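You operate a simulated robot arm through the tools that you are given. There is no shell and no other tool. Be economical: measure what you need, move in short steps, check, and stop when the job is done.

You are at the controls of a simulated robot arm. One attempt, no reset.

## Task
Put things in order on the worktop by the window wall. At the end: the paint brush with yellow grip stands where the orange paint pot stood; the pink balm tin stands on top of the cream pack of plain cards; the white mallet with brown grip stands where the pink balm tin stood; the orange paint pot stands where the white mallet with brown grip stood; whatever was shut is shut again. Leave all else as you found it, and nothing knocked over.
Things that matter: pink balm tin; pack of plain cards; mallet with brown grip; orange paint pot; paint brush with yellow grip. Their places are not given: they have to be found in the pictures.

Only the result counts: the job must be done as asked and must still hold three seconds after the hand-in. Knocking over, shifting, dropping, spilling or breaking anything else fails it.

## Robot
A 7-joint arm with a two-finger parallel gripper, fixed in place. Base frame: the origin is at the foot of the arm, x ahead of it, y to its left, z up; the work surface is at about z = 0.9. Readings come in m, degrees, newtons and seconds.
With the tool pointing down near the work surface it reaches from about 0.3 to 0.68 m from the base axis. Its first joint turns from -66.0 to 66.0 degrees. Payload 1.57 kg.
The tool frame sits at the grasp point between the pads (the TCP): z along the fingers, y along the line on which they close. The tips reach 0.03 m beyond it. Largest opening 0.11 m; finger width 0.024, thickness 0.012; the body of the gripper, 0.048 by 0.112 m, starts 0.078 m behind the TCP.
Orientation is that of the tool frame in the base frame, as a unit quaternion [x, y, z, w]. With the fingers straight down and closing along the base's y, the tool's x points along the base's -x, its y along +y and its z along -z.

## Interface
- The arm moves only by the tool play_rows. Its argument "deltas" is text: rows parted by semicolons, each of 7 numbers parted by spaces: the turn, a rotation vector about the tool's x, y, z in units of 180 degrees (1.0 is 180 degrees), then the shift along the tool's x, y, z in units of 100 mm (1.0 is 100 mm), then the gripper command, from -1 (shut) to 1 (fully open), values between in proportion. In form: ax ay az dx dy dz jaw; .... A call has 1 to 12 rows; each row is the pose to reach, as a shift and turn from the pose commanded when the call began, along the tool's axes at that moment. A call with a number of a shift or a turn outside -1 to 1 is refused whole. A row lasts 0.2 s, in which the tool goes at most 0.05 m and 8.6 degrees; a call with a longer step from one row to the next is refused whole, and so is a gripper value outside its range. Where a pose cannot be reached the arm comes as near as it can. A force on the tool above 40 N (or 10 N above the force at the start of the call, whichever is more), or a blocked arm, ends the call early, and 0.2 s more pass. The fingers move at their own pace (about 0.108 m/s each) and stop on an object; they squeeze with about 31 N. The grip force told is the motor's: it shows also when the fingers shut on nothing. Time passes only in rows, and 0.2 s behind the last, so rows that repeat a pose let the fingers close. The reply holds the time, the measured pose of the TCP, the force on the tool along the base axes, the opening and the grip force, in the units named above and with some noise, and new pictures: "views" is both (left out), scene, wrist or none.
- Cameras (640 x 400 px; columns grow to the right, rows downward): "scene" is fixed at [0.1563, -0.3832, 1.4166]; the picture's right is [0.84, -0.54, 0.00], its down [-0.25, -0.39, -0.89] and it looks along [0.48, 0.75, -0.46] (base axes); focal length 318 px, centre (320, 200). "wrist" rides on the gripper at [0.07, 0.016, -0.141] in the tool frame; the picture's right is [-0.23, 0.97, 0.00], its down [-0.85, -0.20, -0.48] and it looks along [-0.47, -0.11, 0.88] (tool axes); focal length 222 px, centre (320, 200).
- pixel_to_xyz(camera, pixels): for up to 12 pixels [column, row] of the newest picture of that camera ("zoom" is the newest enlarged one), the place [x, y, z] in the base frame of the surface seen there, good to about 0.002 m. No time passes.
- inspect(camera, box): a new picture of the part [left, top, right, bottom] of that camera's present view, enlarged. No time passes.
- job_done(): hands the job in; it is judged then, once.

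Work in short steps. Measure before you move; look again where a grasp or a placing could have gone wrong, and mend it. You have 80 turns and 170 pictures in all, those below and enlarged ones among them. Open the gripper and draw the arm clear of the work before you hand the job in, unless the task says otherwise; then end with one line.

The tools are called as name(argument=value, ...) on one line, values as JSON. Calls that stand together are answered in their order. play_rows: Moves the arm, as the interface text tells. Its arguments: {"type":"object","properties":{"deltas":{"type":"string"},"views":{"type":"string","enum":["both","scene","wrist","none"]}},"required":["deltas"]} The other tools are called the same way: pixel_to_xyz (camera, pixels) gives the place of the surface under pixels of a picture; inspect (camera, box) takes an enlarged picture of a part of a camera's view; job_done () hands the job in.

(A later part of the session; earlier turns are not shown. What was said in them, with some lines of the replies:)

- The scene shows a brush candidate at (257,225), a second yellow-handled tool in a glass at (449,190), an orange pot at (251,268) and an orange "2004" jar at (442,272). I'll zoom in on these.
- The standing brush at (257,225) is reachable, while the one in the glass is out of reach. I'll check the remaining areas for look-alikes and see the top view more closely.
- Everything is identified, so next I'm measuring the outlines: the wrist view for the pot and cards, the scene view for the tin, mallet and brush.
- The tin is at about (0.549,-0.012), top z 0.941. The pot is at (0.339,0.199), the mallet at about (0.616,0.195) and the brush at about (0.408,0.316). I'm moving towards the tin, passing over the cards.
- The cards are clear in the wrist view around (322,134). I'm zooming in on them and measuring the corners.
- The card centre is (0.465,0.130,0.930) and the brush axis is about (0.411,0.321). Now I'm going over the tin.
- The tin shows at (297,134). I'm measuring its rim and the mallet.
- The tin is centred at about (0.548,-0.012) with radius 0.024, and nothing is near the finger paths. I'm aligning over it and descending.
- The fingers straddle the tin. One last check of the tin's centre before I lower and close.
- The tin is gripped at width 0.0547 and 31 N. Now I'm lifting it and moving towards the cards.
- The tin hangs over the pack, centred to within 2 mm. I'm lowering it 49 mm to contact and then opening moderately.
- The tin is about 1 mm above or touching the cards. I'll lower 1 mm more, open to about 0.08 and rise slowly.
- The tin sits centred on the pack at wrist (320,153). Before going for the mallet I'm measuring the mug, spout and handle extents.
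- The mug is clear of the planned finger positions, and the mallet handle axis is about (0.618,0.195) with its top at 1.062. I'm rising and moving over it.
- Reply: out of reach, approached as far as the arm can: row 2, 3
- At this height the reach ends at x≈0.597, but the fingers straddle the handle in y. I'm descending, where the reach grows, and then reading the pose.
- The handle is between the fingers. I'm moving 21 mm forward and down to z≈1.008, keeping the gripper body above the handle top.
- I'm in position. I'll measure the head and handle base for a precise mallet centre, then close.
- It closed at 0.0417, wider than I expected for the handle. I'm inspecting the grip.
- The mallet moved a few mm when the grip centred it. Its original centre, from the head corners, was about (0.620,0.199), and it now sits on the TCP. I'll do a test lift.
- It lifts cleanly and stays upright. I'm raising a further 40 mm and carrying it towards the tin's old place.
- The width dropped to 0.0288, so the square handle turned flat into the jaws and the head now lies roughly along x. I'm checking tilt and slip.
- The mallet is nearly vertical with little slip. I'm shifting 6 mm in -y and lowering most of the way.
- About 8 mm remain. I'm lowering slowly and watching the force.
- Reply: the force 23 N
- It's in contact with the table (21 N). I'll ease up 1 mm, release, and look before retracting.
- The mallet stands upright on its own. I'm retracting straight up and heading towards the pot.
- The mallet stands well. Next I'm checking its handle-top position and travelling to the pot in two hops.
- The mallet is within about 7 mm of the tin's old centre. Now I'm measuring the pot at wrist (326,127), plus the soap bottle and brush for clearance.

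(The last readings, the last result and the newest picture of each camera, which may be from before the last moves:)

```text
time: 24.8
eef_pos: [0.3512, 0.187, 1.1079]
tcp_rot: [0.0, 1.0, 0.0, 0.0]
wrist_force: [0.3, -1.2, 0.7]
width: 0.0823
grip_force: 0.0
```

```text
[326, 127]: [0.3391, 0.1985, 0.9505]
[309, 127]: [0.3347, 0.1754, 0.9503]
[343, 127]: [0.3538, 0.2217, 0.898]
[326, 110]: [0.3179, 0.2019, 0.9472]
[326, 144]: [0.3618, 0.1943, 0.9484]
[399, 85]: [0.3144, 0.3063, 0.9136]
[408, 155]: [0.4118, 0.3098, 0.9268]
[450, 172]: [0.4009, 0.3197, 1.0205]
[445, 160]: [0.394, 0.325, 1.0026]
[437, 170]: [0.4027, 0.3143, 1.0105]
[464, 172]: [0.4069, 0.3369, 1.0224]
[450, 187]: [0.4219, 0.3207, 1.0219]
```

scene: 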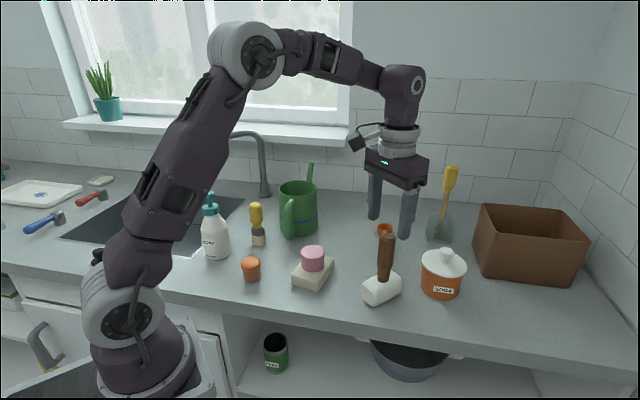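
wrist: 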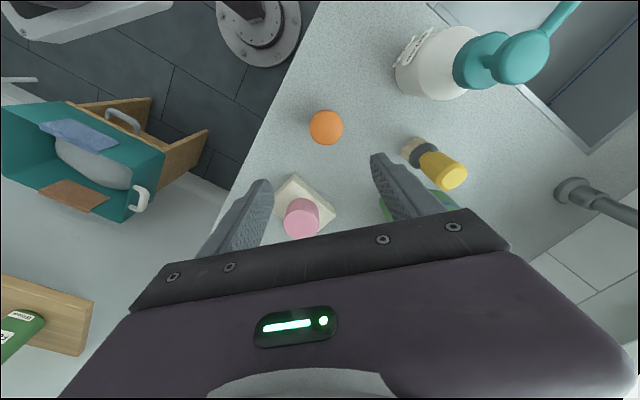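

The pot centre is (0.340,0.198), radius about 0.022. I'm aligning, descending around it and closing.

play_rows(deltas="0 0 0 0.115 0.11 0.2 0.5; 0 0 0 0.115 0.11 0.6 0.5; 0 0 0 0.115 0.11 1 0.5; 0 0 0 0.115 0.11 1 0.5", views="wrist")

play_rows(deltas="0 0 0 0 0 0.35 0.5; 0 0 0 0 0 0.72 0.5; 0 0 0 0 0 0.72 0.5; 0 0 0 0 0 0.72 -1; 0 0 0 0 0 0.72 -1; 0 0 0 0 0 0.72 -1", views="both")

```text
time: 25.8
eef_pos: [0.3391, 0.1975, 1.0117]
tcp_rot: [0.001, 1.0, 0.0, 0.0]
wrist_force: [-0.2, 0.6, -0.1]
width: 0.0824
grip_force: 0.1
```

wrist: 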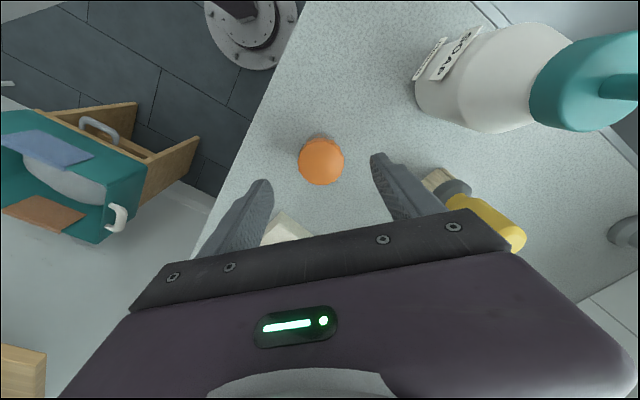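

```text
time: 27.2
eef_pos: [0.3382, 0.1973, 0.9385]
tcp_rot: [0.0, 1.0, 0.0, 0.0]
wrist_force: [0.3, 0.1, 0.5]
width: 0.0445
grip_force: 30.7
```

scene: 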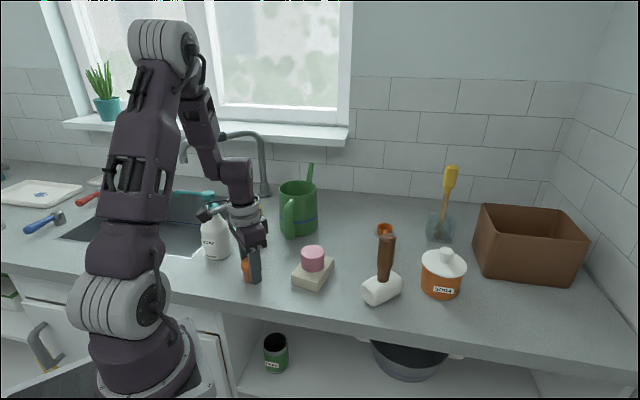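
wrist: 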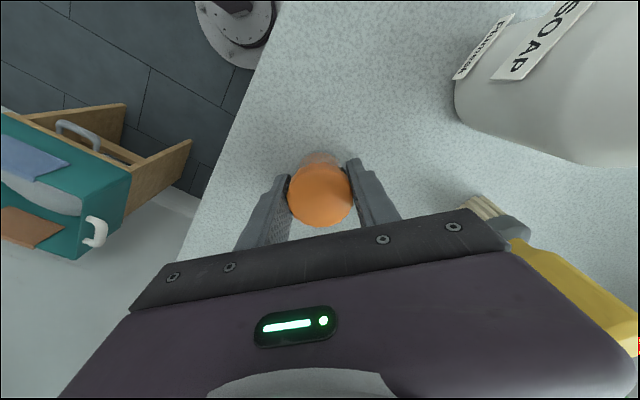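

The pot is gripped at 0.0445. I'm lifting 90 mm and carrying it along y≈0.2 towards (0.620,0.199).

play_rows(deltas="0 0 0 0 0 -0.3 -1; 0 0 0 0 0 -0.6 -1; 0 0 0 0 0 -0.9 -1; 0 0 0 -0.4 0 -0.9 -1; 0 0 0 -0.8 0 -0.9 -1; 0 0 0 -1 0 -0.9 -1; 0 0 0 -1 0 -0.9 -1", views="scene")

play_rows(deltas="0 0 0 -0.33 0 0 -1; 0 0 0 -0.66 0 0 -1; 0 0 0 -1 0 0 -1; 0 0 0 -1 0 0 -1", views="both")

```text
time: 28.8
eef_pos: [0.438, 0.1975, 1.0284]
tcp_rot: [0.0, 1.0, 0.0, 0.001]
wrist_force: [0.0, 0.1, 0.5]
width: 0.0444
grip_force: 31.6
```

scene: 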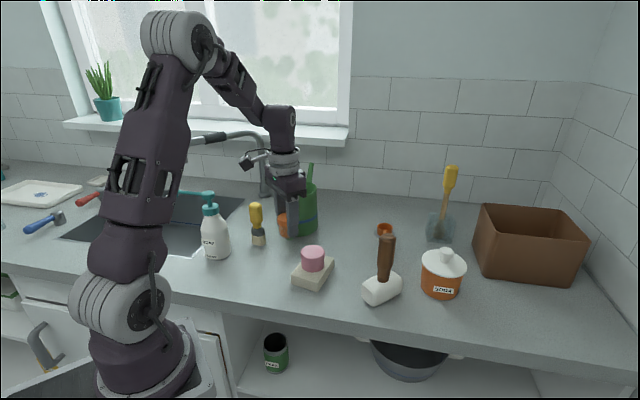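

```text
time: 29.8
eef_pos: [0.5386, 0.1989, 1.0292]
tcp_rot: [-0.001, 1.0, -0.001, 0.0]
wrist_force: [-0.2, 0.1, -0.9]
width: 0.0447
grip_force: 30.6
```

scene: 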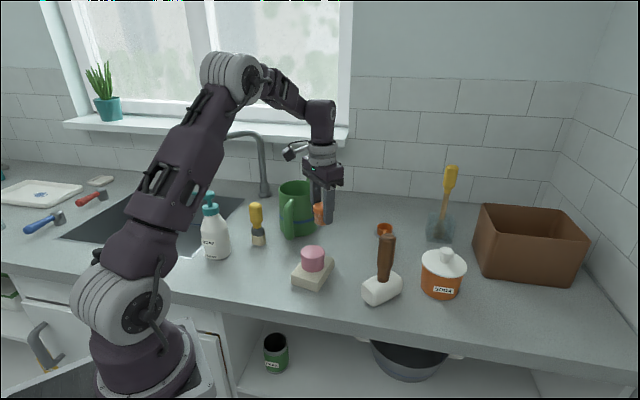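
wrist: 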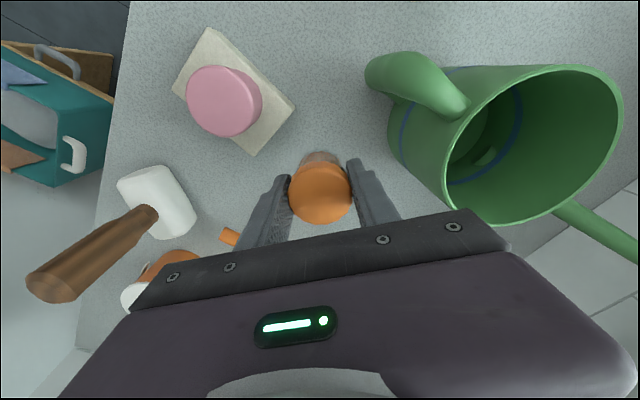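

The pot is held steady. I'm checking the scoop's position for finger clearance before the last stretch.

pixel_to_xyz(camera="scene", pixels=[[378, 230], [384, 224], [391, 230], [377, 234], [383, 232], [330, 240], [316, 215]])

play_rows(deltas="0 0 0 -0.4 0 0 -1; 0 0 0 -0.81 0.005 0 -1; 0 0 0 -0.81 0.005 0.3 -1; 0 0 0 -0.81 0.005 0.6 -1; 0 0 0 -0.81 0.005 0.6 -1", views="both")

```text
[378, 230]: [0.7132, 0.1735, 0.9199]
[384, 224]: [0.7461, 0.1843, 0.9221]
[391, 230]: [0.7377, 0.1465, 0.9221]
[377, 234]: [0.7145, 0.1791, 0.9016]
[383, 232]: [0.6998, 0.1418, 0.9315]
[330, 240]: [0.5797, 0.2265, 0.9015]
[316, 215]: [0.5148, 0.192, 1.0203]
```

```text
time: 31.0
eef_pos: [0.6196, 0.1982, 0.9684]
tcp_rot: [0.001, 1.0, 0.0, 0.0]
wrist_force: [-0.9, 0.0, 0.1]
width: 0.0446
grip_force: 31.6
```

scene: 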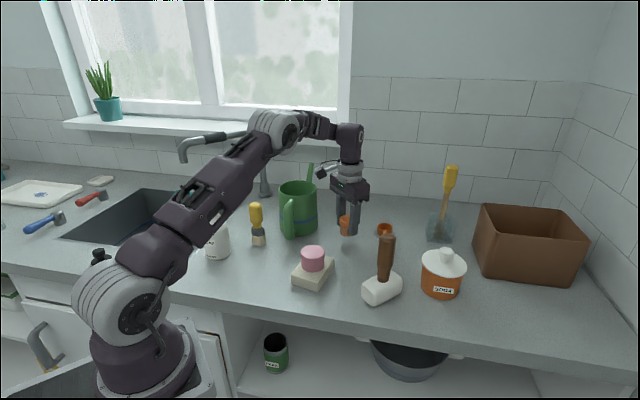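
wrist: 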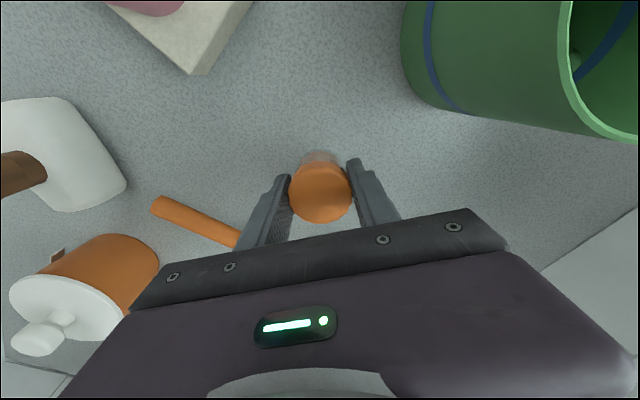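

All clear of the scoop and mug. I'm lowering the last 30 mm, with a force check at the end.

play_rows(deltas="0 0 0 0 0 0.15 -1; 0 0 0 0 0 0.26 -1; 0 0 0 0 0 0.295 -1; 0 0 0 0 0 0.295 -1", views="none")

```text
time: 32.0
eef_pos: [0.6211, 0.1989, 0.9388]
tcp_rot: [0.0, 1.0, -0.001, 0.001]
wrist_force: [3.4, 0.5, 13.7]
width: 0.0446
grip_force: 31.0
```

Contact shows at 13.7 N with z matching the grasp height. I'm easing off slightly, opening and rising.

play_rows(deltas="0 0 0 0 0 -0.008 -1; 0 0 0 0 0 -0.008 0; 0 0 0 0 0 -0.008 0.35; 0 0 0 0 0 -0.008 0.35; 0 0 0 0 0 -0.3 0.35; 0 0 0 0 0 -0.7 0.35; 0 0 0 0 0 -1 0.35; 0 0 0 0 0 -1 0.35", views="both")

```text
time: 33.8
eef_pos: [0.6212, 0.1993, 1.0381]
tcp_rot: [-0.001, 1.0, 0.0, -0.001]
wrist_force: [0.4, -0.7, 0.3]
width: 0.0742
grip_force: 0.1
```

scene: 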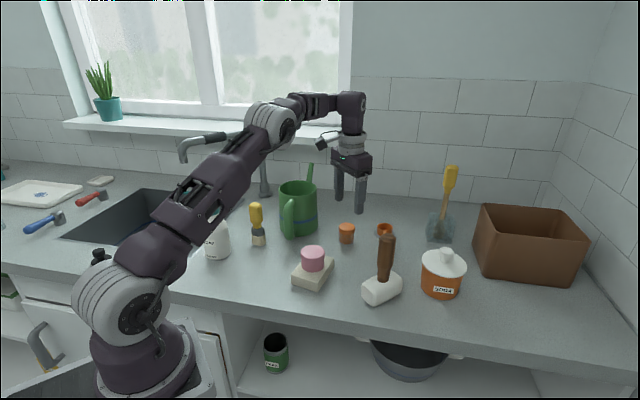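
wrist: 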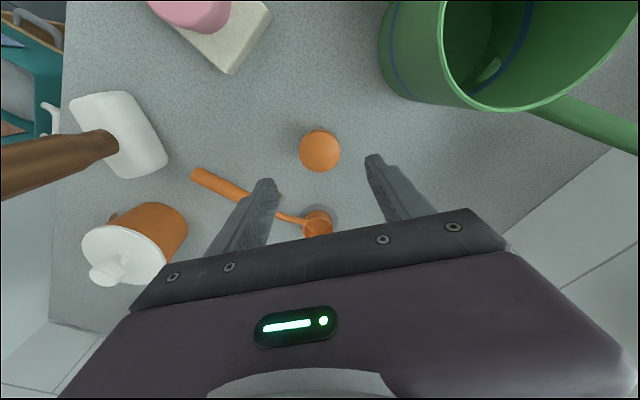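

The pot stands at the mallet's old place. Before approaching the brush I'm measuring the soap pump, the mug handle and the brush surroundings.

pixel_to_xyz(camera="wrist", pixels=[[320, 150], [300, 150], [340, 150], [320, 131], [320, 170]])

pixel_to_xyz(camera="scene", pixels=[[286, 205], [285, 222], [289, 235], [282, 190], [228, 245], [222, 225], [253, 208], [262, 208], [257, 218], [253, 226], [258, 242]])

play_rows(deltas="0 0 0 0.3 0 -0.3 0.35; 0 0 0 0.65 0 -0.65 0.35; 0 0 0 1 0 -1 0.35; 0 0 0 1 0 -1 0.35", views="none")

play_rows(deltas="0 0 0 0.3 0.1 0 0.1; 0 0 0 0.6 0.2 0 0.1; 0 0 0 0.9 0.3 0 0.1; 0 0 0 0.9 0.6 0 0.1; 0 0 0 0.9 0.6 0 0.1", views="both")

```text
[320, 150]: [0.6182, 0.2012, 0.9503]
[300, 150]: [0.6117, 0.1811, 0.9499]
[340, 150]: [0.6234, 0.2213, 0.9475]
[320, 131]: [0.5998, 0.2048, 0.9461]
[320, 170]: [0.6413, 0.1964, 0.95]
```

```text
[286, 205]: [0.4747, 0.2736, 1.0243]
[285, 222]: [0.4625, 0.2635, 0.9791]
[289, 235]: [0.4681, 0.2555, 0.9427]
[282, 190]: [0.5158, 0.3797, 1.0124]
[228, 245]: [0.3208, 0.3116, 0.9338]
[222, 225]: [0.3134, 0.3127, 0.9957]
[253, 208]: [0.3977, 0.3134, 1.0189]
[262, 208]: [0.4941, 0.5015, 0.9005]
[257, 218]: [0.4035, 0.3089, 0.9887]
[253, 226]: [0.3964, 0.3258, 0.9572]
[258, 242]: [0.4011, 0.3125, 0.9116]
```

```text
time: 34.8
eef_pos: [0.522, 0.201, 1.1384]
tcp_rot: [-0.001, 1.0, 0.0, 0.0]
wrist_force: [0.5, 0.9, 0.5]
width: 0.0745
grip_force: 0.0
```

```text
time: 36.0
eef_pos: [0.4319, 0.2609, 1.1395]
tcp_rot: [0.001, 1.0, 0.0, 0.0]
wrist_force: [-0.1, 0.3, 0.1]
width: 0.0605
grip_force: 0.0
```

scene: 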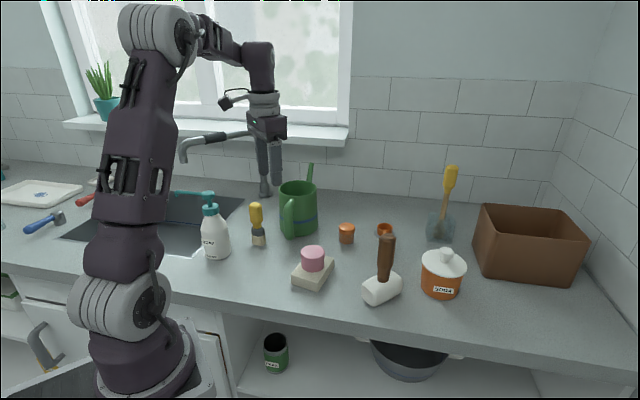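
wrist: 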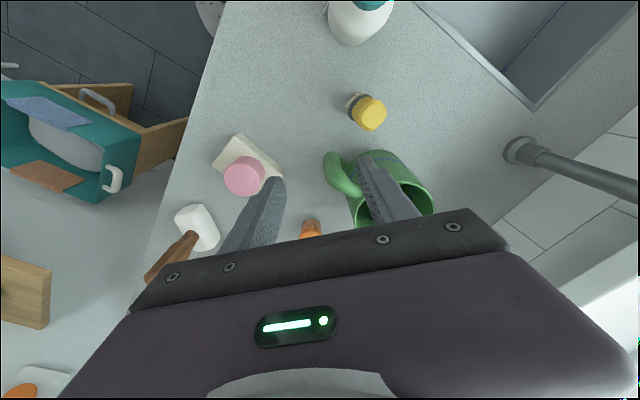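

Mug handle at (0.465,0.265) leaves about 4 cm to the finger. I'm measuring the soap pump top and the brush top from here.

pixel_to_xyz(camera="scene", pixels=[[209, 194], [208, 210], [190, 192], [213, 240], [216, 210]])

inspect(camera="wrist", box=[320, 75, 420, 145])

pixel_to_xyz(camera="wrist", pixels=[[368, 115], [355, 113], [383, 113], [368, 103], [368, 128], [351, 103], [360, 96]])

```text
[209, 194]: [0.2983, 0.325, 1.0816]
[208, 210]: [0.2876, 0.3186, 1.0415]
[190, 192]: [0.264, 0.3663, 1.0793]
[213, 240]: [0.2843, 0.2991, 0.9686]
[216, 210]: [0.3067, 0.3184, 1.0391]
```

```text
5.71 times, centred on (370, 110) of wrist
```

zoom: 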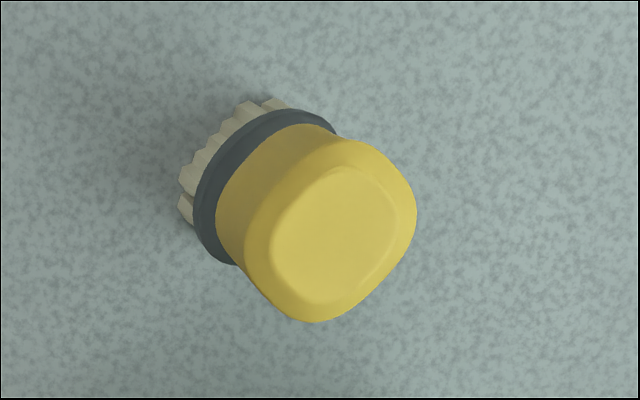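

```text
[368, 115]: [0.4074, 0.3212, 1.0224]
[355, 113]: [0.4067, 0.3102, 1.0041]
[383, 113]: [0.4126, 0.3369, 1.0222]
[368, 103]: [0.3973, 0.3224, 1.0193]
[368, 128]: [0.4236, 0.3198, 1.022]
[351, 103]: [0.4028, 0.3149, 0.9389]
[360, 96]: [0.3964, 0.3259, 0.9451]
```

The pump top (z 1.08, x<0.31) is clear. The brush grip is a rounded square turned by about 50°, so I'm moving over it at (0.410,0.3215) and turning the jaws 50° to meet its flats.

play_rows(deltas="0 0 0.045 0.1 0.3 0 0.1; 0 0 0.09 0.22 0.61 0 0.1; 0 0 0.135 0.22 0.61 0 0.1; 0 0 0.18 0.22 0.61 0 0.1; 0 0 0.225 0.22 0.61 0 0.1; 0 0 0.27 0.22 0.61 0 0.1; 0 0 0.278 0.22 0.61 0 0.1; 0 0 0.278 0.22 0.61 0 0.1", views="both")

```text
time: 37.8
eef_pos: [0.4075, 0.3203, 1.1376]
tcp_rot: [0.424, 0.906, 0.0, 0.0]
wrist_force: [-0.5, 0.5, -0.3]
width: 0.0605
grip_force: 0.0
```

scene: 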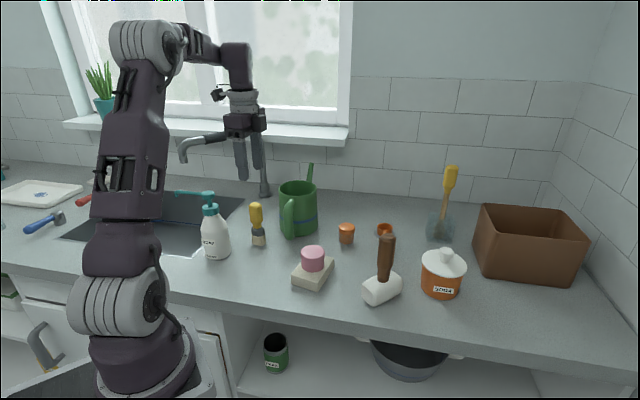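
wrist: 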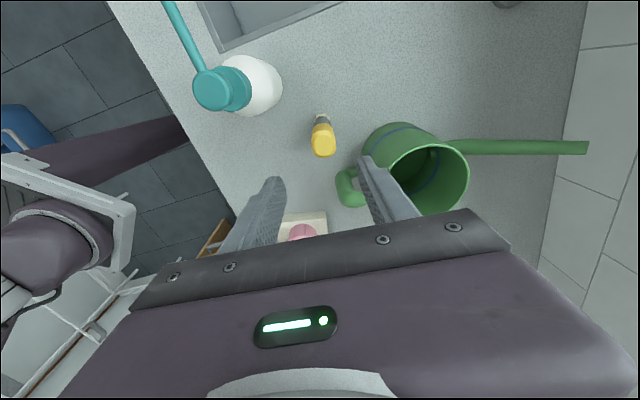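

The tool is turned as planned. I'm zooming to check alignment with the grip's flats.

inspect(camera="wrist", box=[280, 100, 370, 170])

pixel_to_xyz(camera="wrist", pixels=[[323, 144], [312, 144], [335, 144], [323, 133], [323, 156], [313, 117], [331, 117]])

```text
5.71 times, centred on (325, 135) of wrist
```

zoom: 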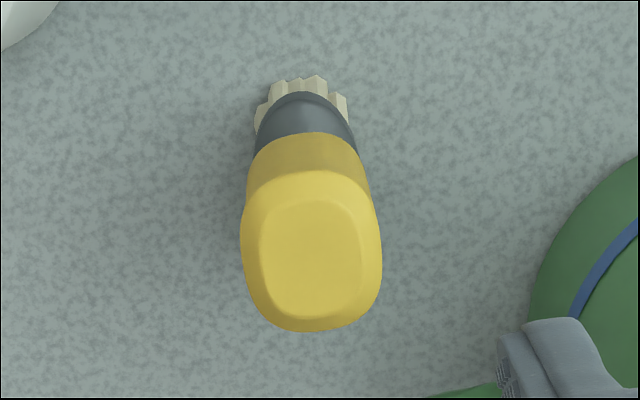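

```text
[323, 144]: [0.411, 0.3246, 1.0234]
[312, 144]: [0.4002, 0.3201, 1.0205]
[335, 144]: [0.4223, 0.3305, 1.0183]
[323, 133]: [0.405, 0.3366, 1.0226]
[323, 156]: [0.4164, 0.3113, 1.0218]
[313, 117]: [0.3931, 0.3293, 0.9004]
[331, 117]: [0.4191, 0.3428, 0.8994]
```

The jaws are aligned with the brush flats, needing only about a 3 mm sideways correction. I'm descending to z≈0.985 around the yellow grip.

play_rows(deltas="0 0 0 0 0.03 0.3 0.1; 0 0 0 0 0.03 0.65 0.1; 0 0 0 0 0.03 1 0.1; 0 0 0 0 0.03 1 0.1", views="wrist")

play_rows(deltas="0 0 0 0 0 0.25 0.1; 0 0 0 0 0 0.52 0.1; 0 0 0 0 0 0.52 0.1", views="both")

```text
time: 38.8
eef_pos: [0.412, 0.3234, 1.036]
tcp_rot: [0.422, 0.907, -0.001, 0.001]
wrist_force: [-0.2, 0.2, 0.5]
width: 0.0603
grip_force: 0.1
```

wrist: 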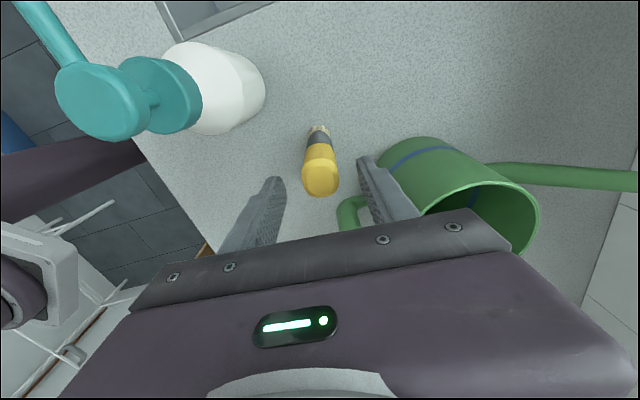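

```text
time: 39.6
eef_pos: [0.4097, 0.3219, 0.9865]
tcp_rot: [0.423, 0.906, 0.0, 0.0]
wrist_force: [-0.9, -0.2, -0.5]
width: 0.0605
grip_force: 0.0
```

scene: 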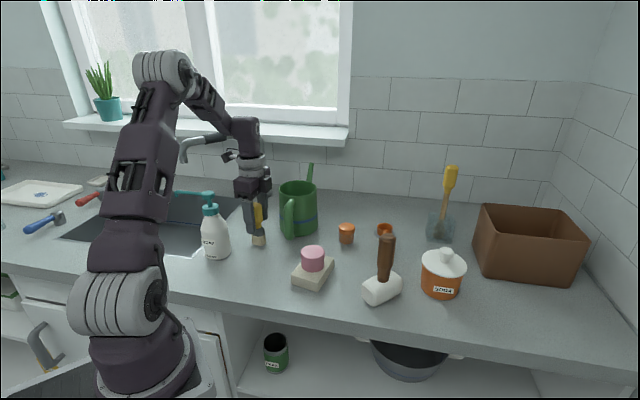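
wrist: 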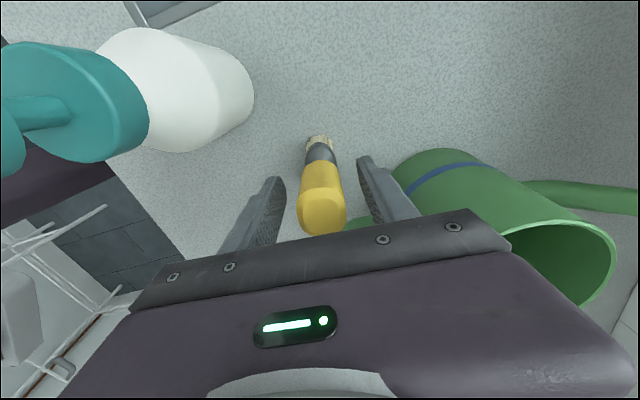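

The brush is centred between the fingers. I'm closing on it and doing a small lift.

play_rows(deltas="0 0 0 0 0 0 -1; 0 0 0 0 0 0 -1; 0 0 0 0 0 0 -1; 0 0 0 0 0 0 -1", views="both")

play_rows(deltas="0 0 0 0 0 -0.2 -1; 0 0 0 0 0 -0.5 -1; 0 0 0 0 0 -0.5 -1", views="both")

```text
time: 40.6
eef_pos: [0.4089, 0.3215, 0.9857]
tcp_rot: [0.423, 0.906, 0.0, 0.0]
wrist_force: [0.0, 0.7, 0.1]
width: 0.0282
grip_force: 31.1
```

scene: 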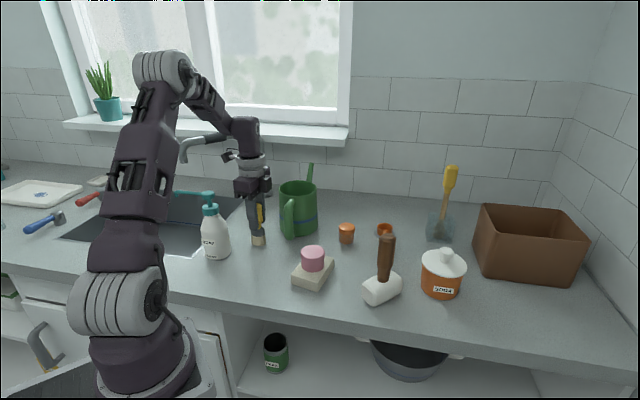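
wrist: 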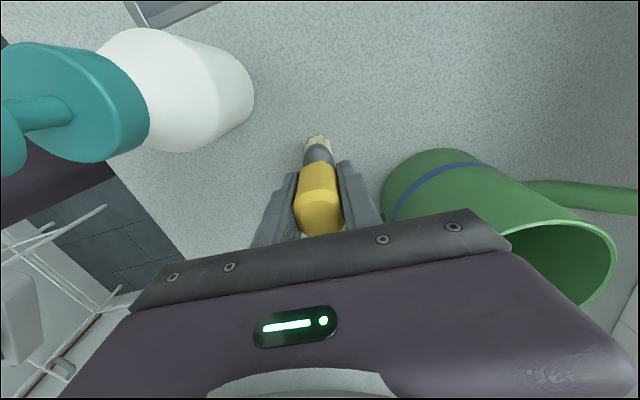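

```text
time: 41.4
eef_pos: [0.4106, 0.3228, 1.0361]
tcp_rot: [0.424, 0.906, 0.0, 0.0]
wrist_force: [-0.2, 0.0, 0.4]
width: 0.0282
grip_force: 31.3
```

scene: 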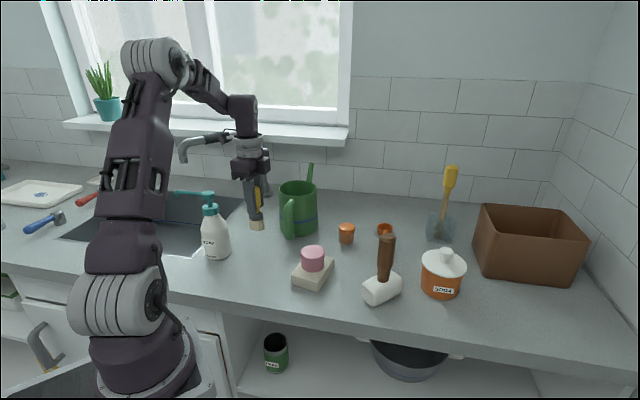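
wrist: 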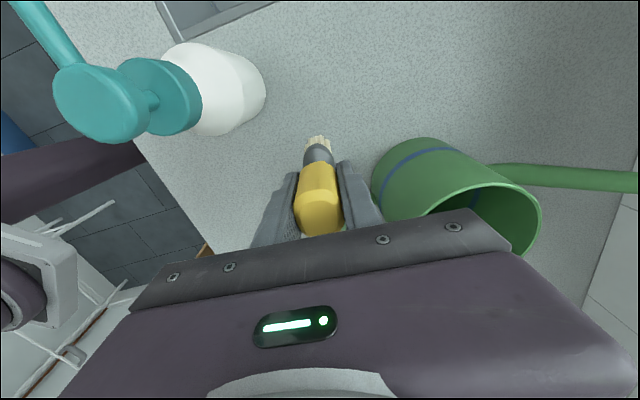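

The brush is held firmly, so I'm carrying it to the pot's old place (0.340,0.198).

play_rows(deltas="0 0 0 -0.12 -0.33 0 -1; 0 0 0 -0.24 -0.66 0 -1; 0 0 0 -0.37 -1 0 -1; 0 0 0 -0.37 -1 0 -1", views="none")

play_rows(deltas="0 0 0 -0.13 -0.34 0 -1; 0 0 0 -0.13 -0.34 0 -1; 0 0 0 -0.13 -0.34 0 -1", views="both")

```text
time: 42.4
eef_pos: [0.3561, 0.2292, 1.0347]
tcp_rot: [0.422, 0.906, 0.0, 0.0]
wrist_force: [-0.3, -0.2, 0.1]
width: 0.0284
grip_force: 30.8
```

```text
time: 43.2
eef_pos: [0.3389, 0.1985, 1.0355]
tcp_rot: [0.423, 0.906, 0.0, -0.001]
wrist_force: [-0.1, 0.5, -1.3]
width: 0.0284
grip_force: 31.0
```

scene: 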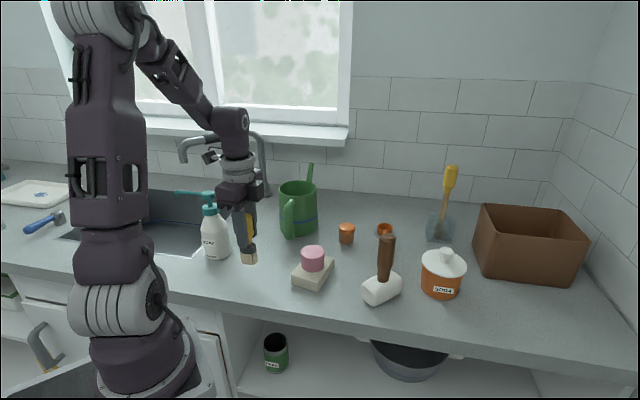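
wrist: 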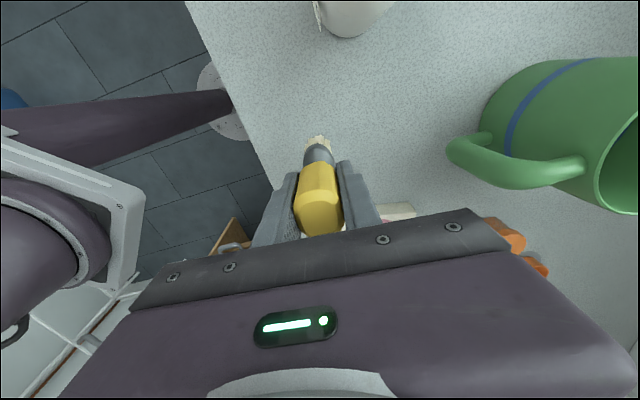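

The brush is over (0.340,0.198) and hasn't moved in the grip. I'm lowering the 50 mm slowly to contact.

play_rows(deltas="0 0 0 0 0 0.2 -1; 0 0 0 0 0 0.4 -1; 0 0 0 0 0 0.47 -1; 0 0 0 0 0 0.495 -1; 0 0 0 0 0 0.495 -1", views="both")

inspect(camera="scene", box=[190, 180, 310, 300])

```text
time: 44.4
eef_pos: [0.3396, 0.1972, 0.9868]
tcp_rot: [0.423, 0.906, 0.0, 0.0]
wrist_force: [0.3, -0.1, -0.2]
width: 0.0283
grip_force: 30.4
```

scene: 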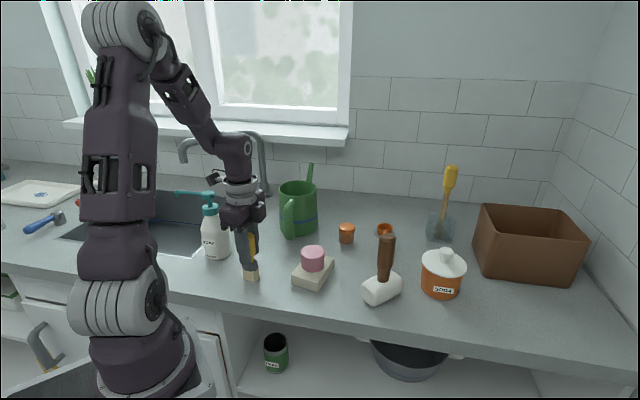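
wrist: 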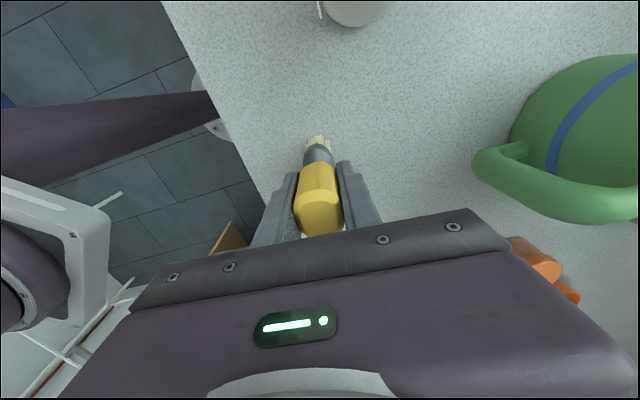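

```text
3.33 times, centred on (250, 240) of scene
```

zoom: 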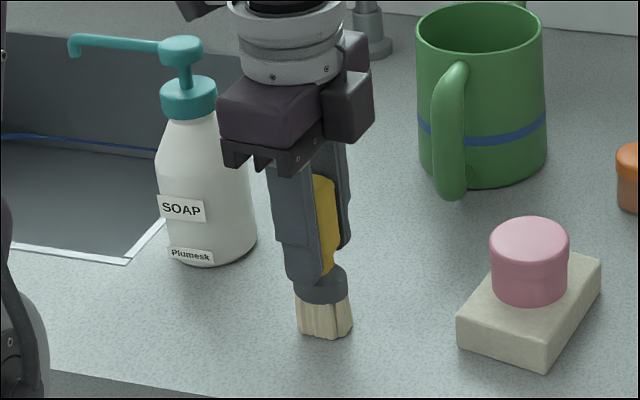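

No contact force yet. I'm lowering 1 mm more.

play_rows(deltas="0 0 0 0 0 0.006 -1; 0 0 0 0 0 0.01 -1; 0 0 0 0 0 0.01 -1", views="none")

```text
time: 45.2
eef_pos: [0.3402, 0.1981, 0.9874]
tcp_rot: [0.423, 0.906, 0.0, 0.0]
wrist_force: [0.9, 0.0, -0.6]
width: 0.0282
grip_force: 30.8
```

play_rows(deltas="0 0 0 0 0 0.006 -1; 0 0 0 0 0 0.012 -1; 0 0 0 0 0 0.012 -1", views="none")

```text
time: 46.0
eef_pos: [0.3414, 0.198, 0.985]
tcp_rot: [0.423, 0.906, 0.002, 0.0]
wrist_force: [-1.4, -0.6, 35.6]
width: 0.0283
grip_force: 31.0
```

Firm contact at 35.6 N. I'm easing back about 1 mm, then opening gently.

play_rows(deltas="0 0 0 0 0 -0.009 -1; 0 0 0 0 0 -0.009 -1; 0 0 0 0 0 -0.009 -0.42; 0 0 0 0 0 -0.009 -0.35; 0 0 0 0 0 -0.009 -0.2; 0 0 0 0 0 -0.009 0.1; 0 0 0 0 0 -0.009 0.1", views="both")

inspect(camera="scene", box=[190, 180, 310, 300])

```text
time: 47.6
eef_pos: [0.34, 0.198, 0.9862]
tcp_rot: [0.423, 0.906, 0.0, 0.0]
wrist_force: [1.0, 1.3, 0.1]
width: 0.0606
grip_force: 0.1
```

scene: 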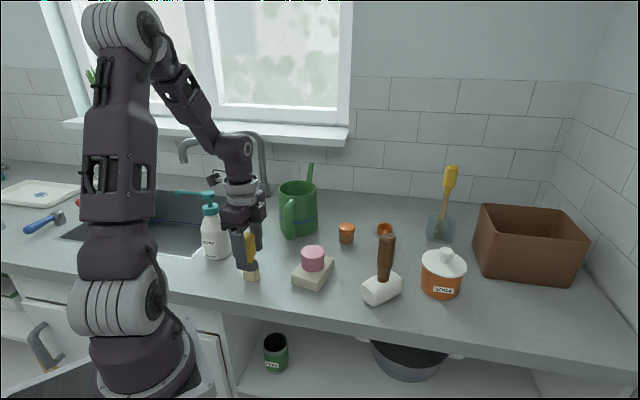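
wrist: 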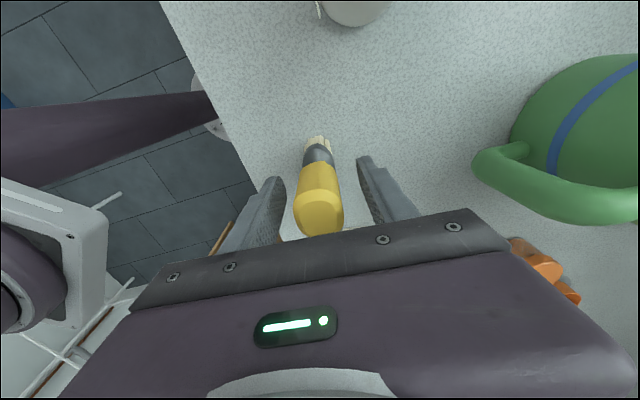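

```text
3.33 times, centred on (250, 240) of scene
```

zoom: 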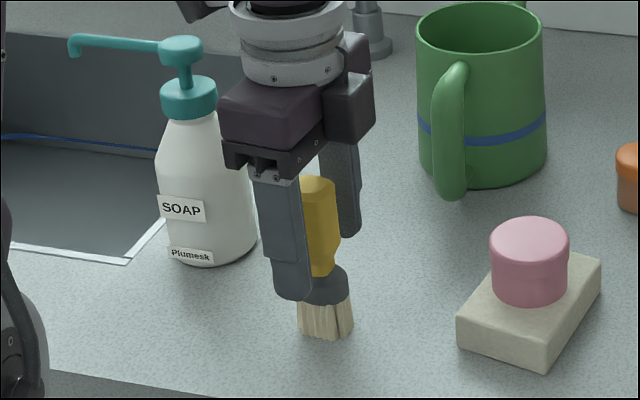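

The brush stands by itself between the open fingers. I'm rising straight up, clear of the work.

play_rows(deltas="0 0 0 0 0 -0.25 0.1; 0 0 0 0 0 -0.6 0.1; 0 0 0 0 0 -1 0.1; 0 0 0 0 0 -1 0.1", views="none")

play_rows(deltas="0 0 0 0 0 -0.4 0.6; 0 0 0 0 0 -0.8 1; 0 0 0 0 0 -0.8 1; 0 0 0 0 0 -0.8 1; 0 0 0 0 0 -0.8 1", views="both")

inspect(camera="scene", box=[200, 180, 480, 320])

```text
time: 48.6
eef_pos: [0.3379, 0.1974, 1.0858]
tcp_rot: [0.424, 0.906, 0.0, 0.0]
wrist_force: [0.8, 0.1, 0.2]
width: 0.0607
grip_force: 0.0
```

```text
time: 49.8
eef_pos: [0.3381, 0.1948, 1.1658]
tcp_rot: [0.423, 0.906, 0.0, -0.001]
wrist_force: [0.6, 0.6, -0.6]
width: 0.1101
grip_force: 0.0
```

scene: 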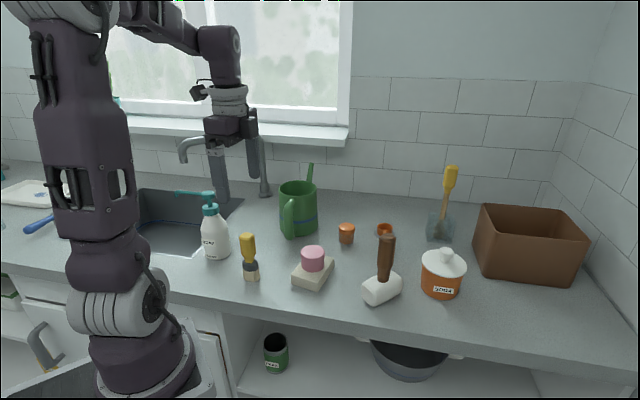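
wrist: 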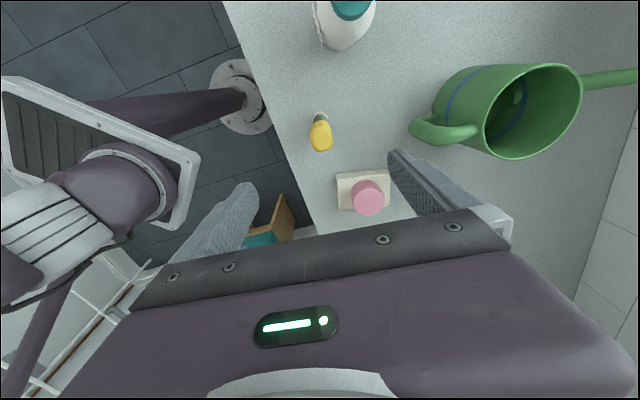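

```text
2.29 times, centred on (340, 250) of scene
```

zoom: 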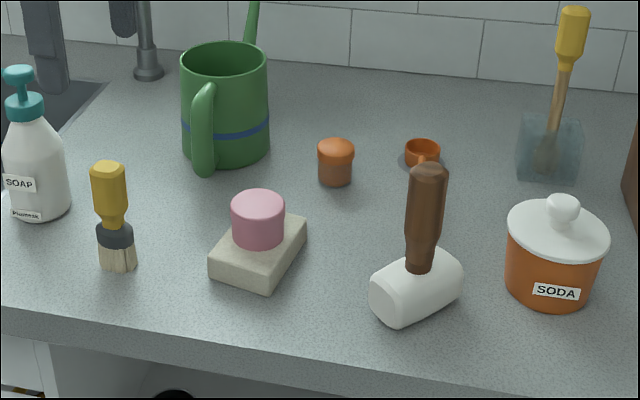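

Everything stands in its new place: brush at (250,257), tin on the cards at (312,258), pot at (347,233) and mallet at (384,270). The gripper is open and clear, so I'm handing in.

job_done()

```text
The job is handed in.
```

The job is handed in: the brush, tin, mallet and pot all stand in their asked-for places. The mallet is about 7 mm off the tin's old centre and turned from its original heading. Nothing had to be opened, and nothing was knocked over.
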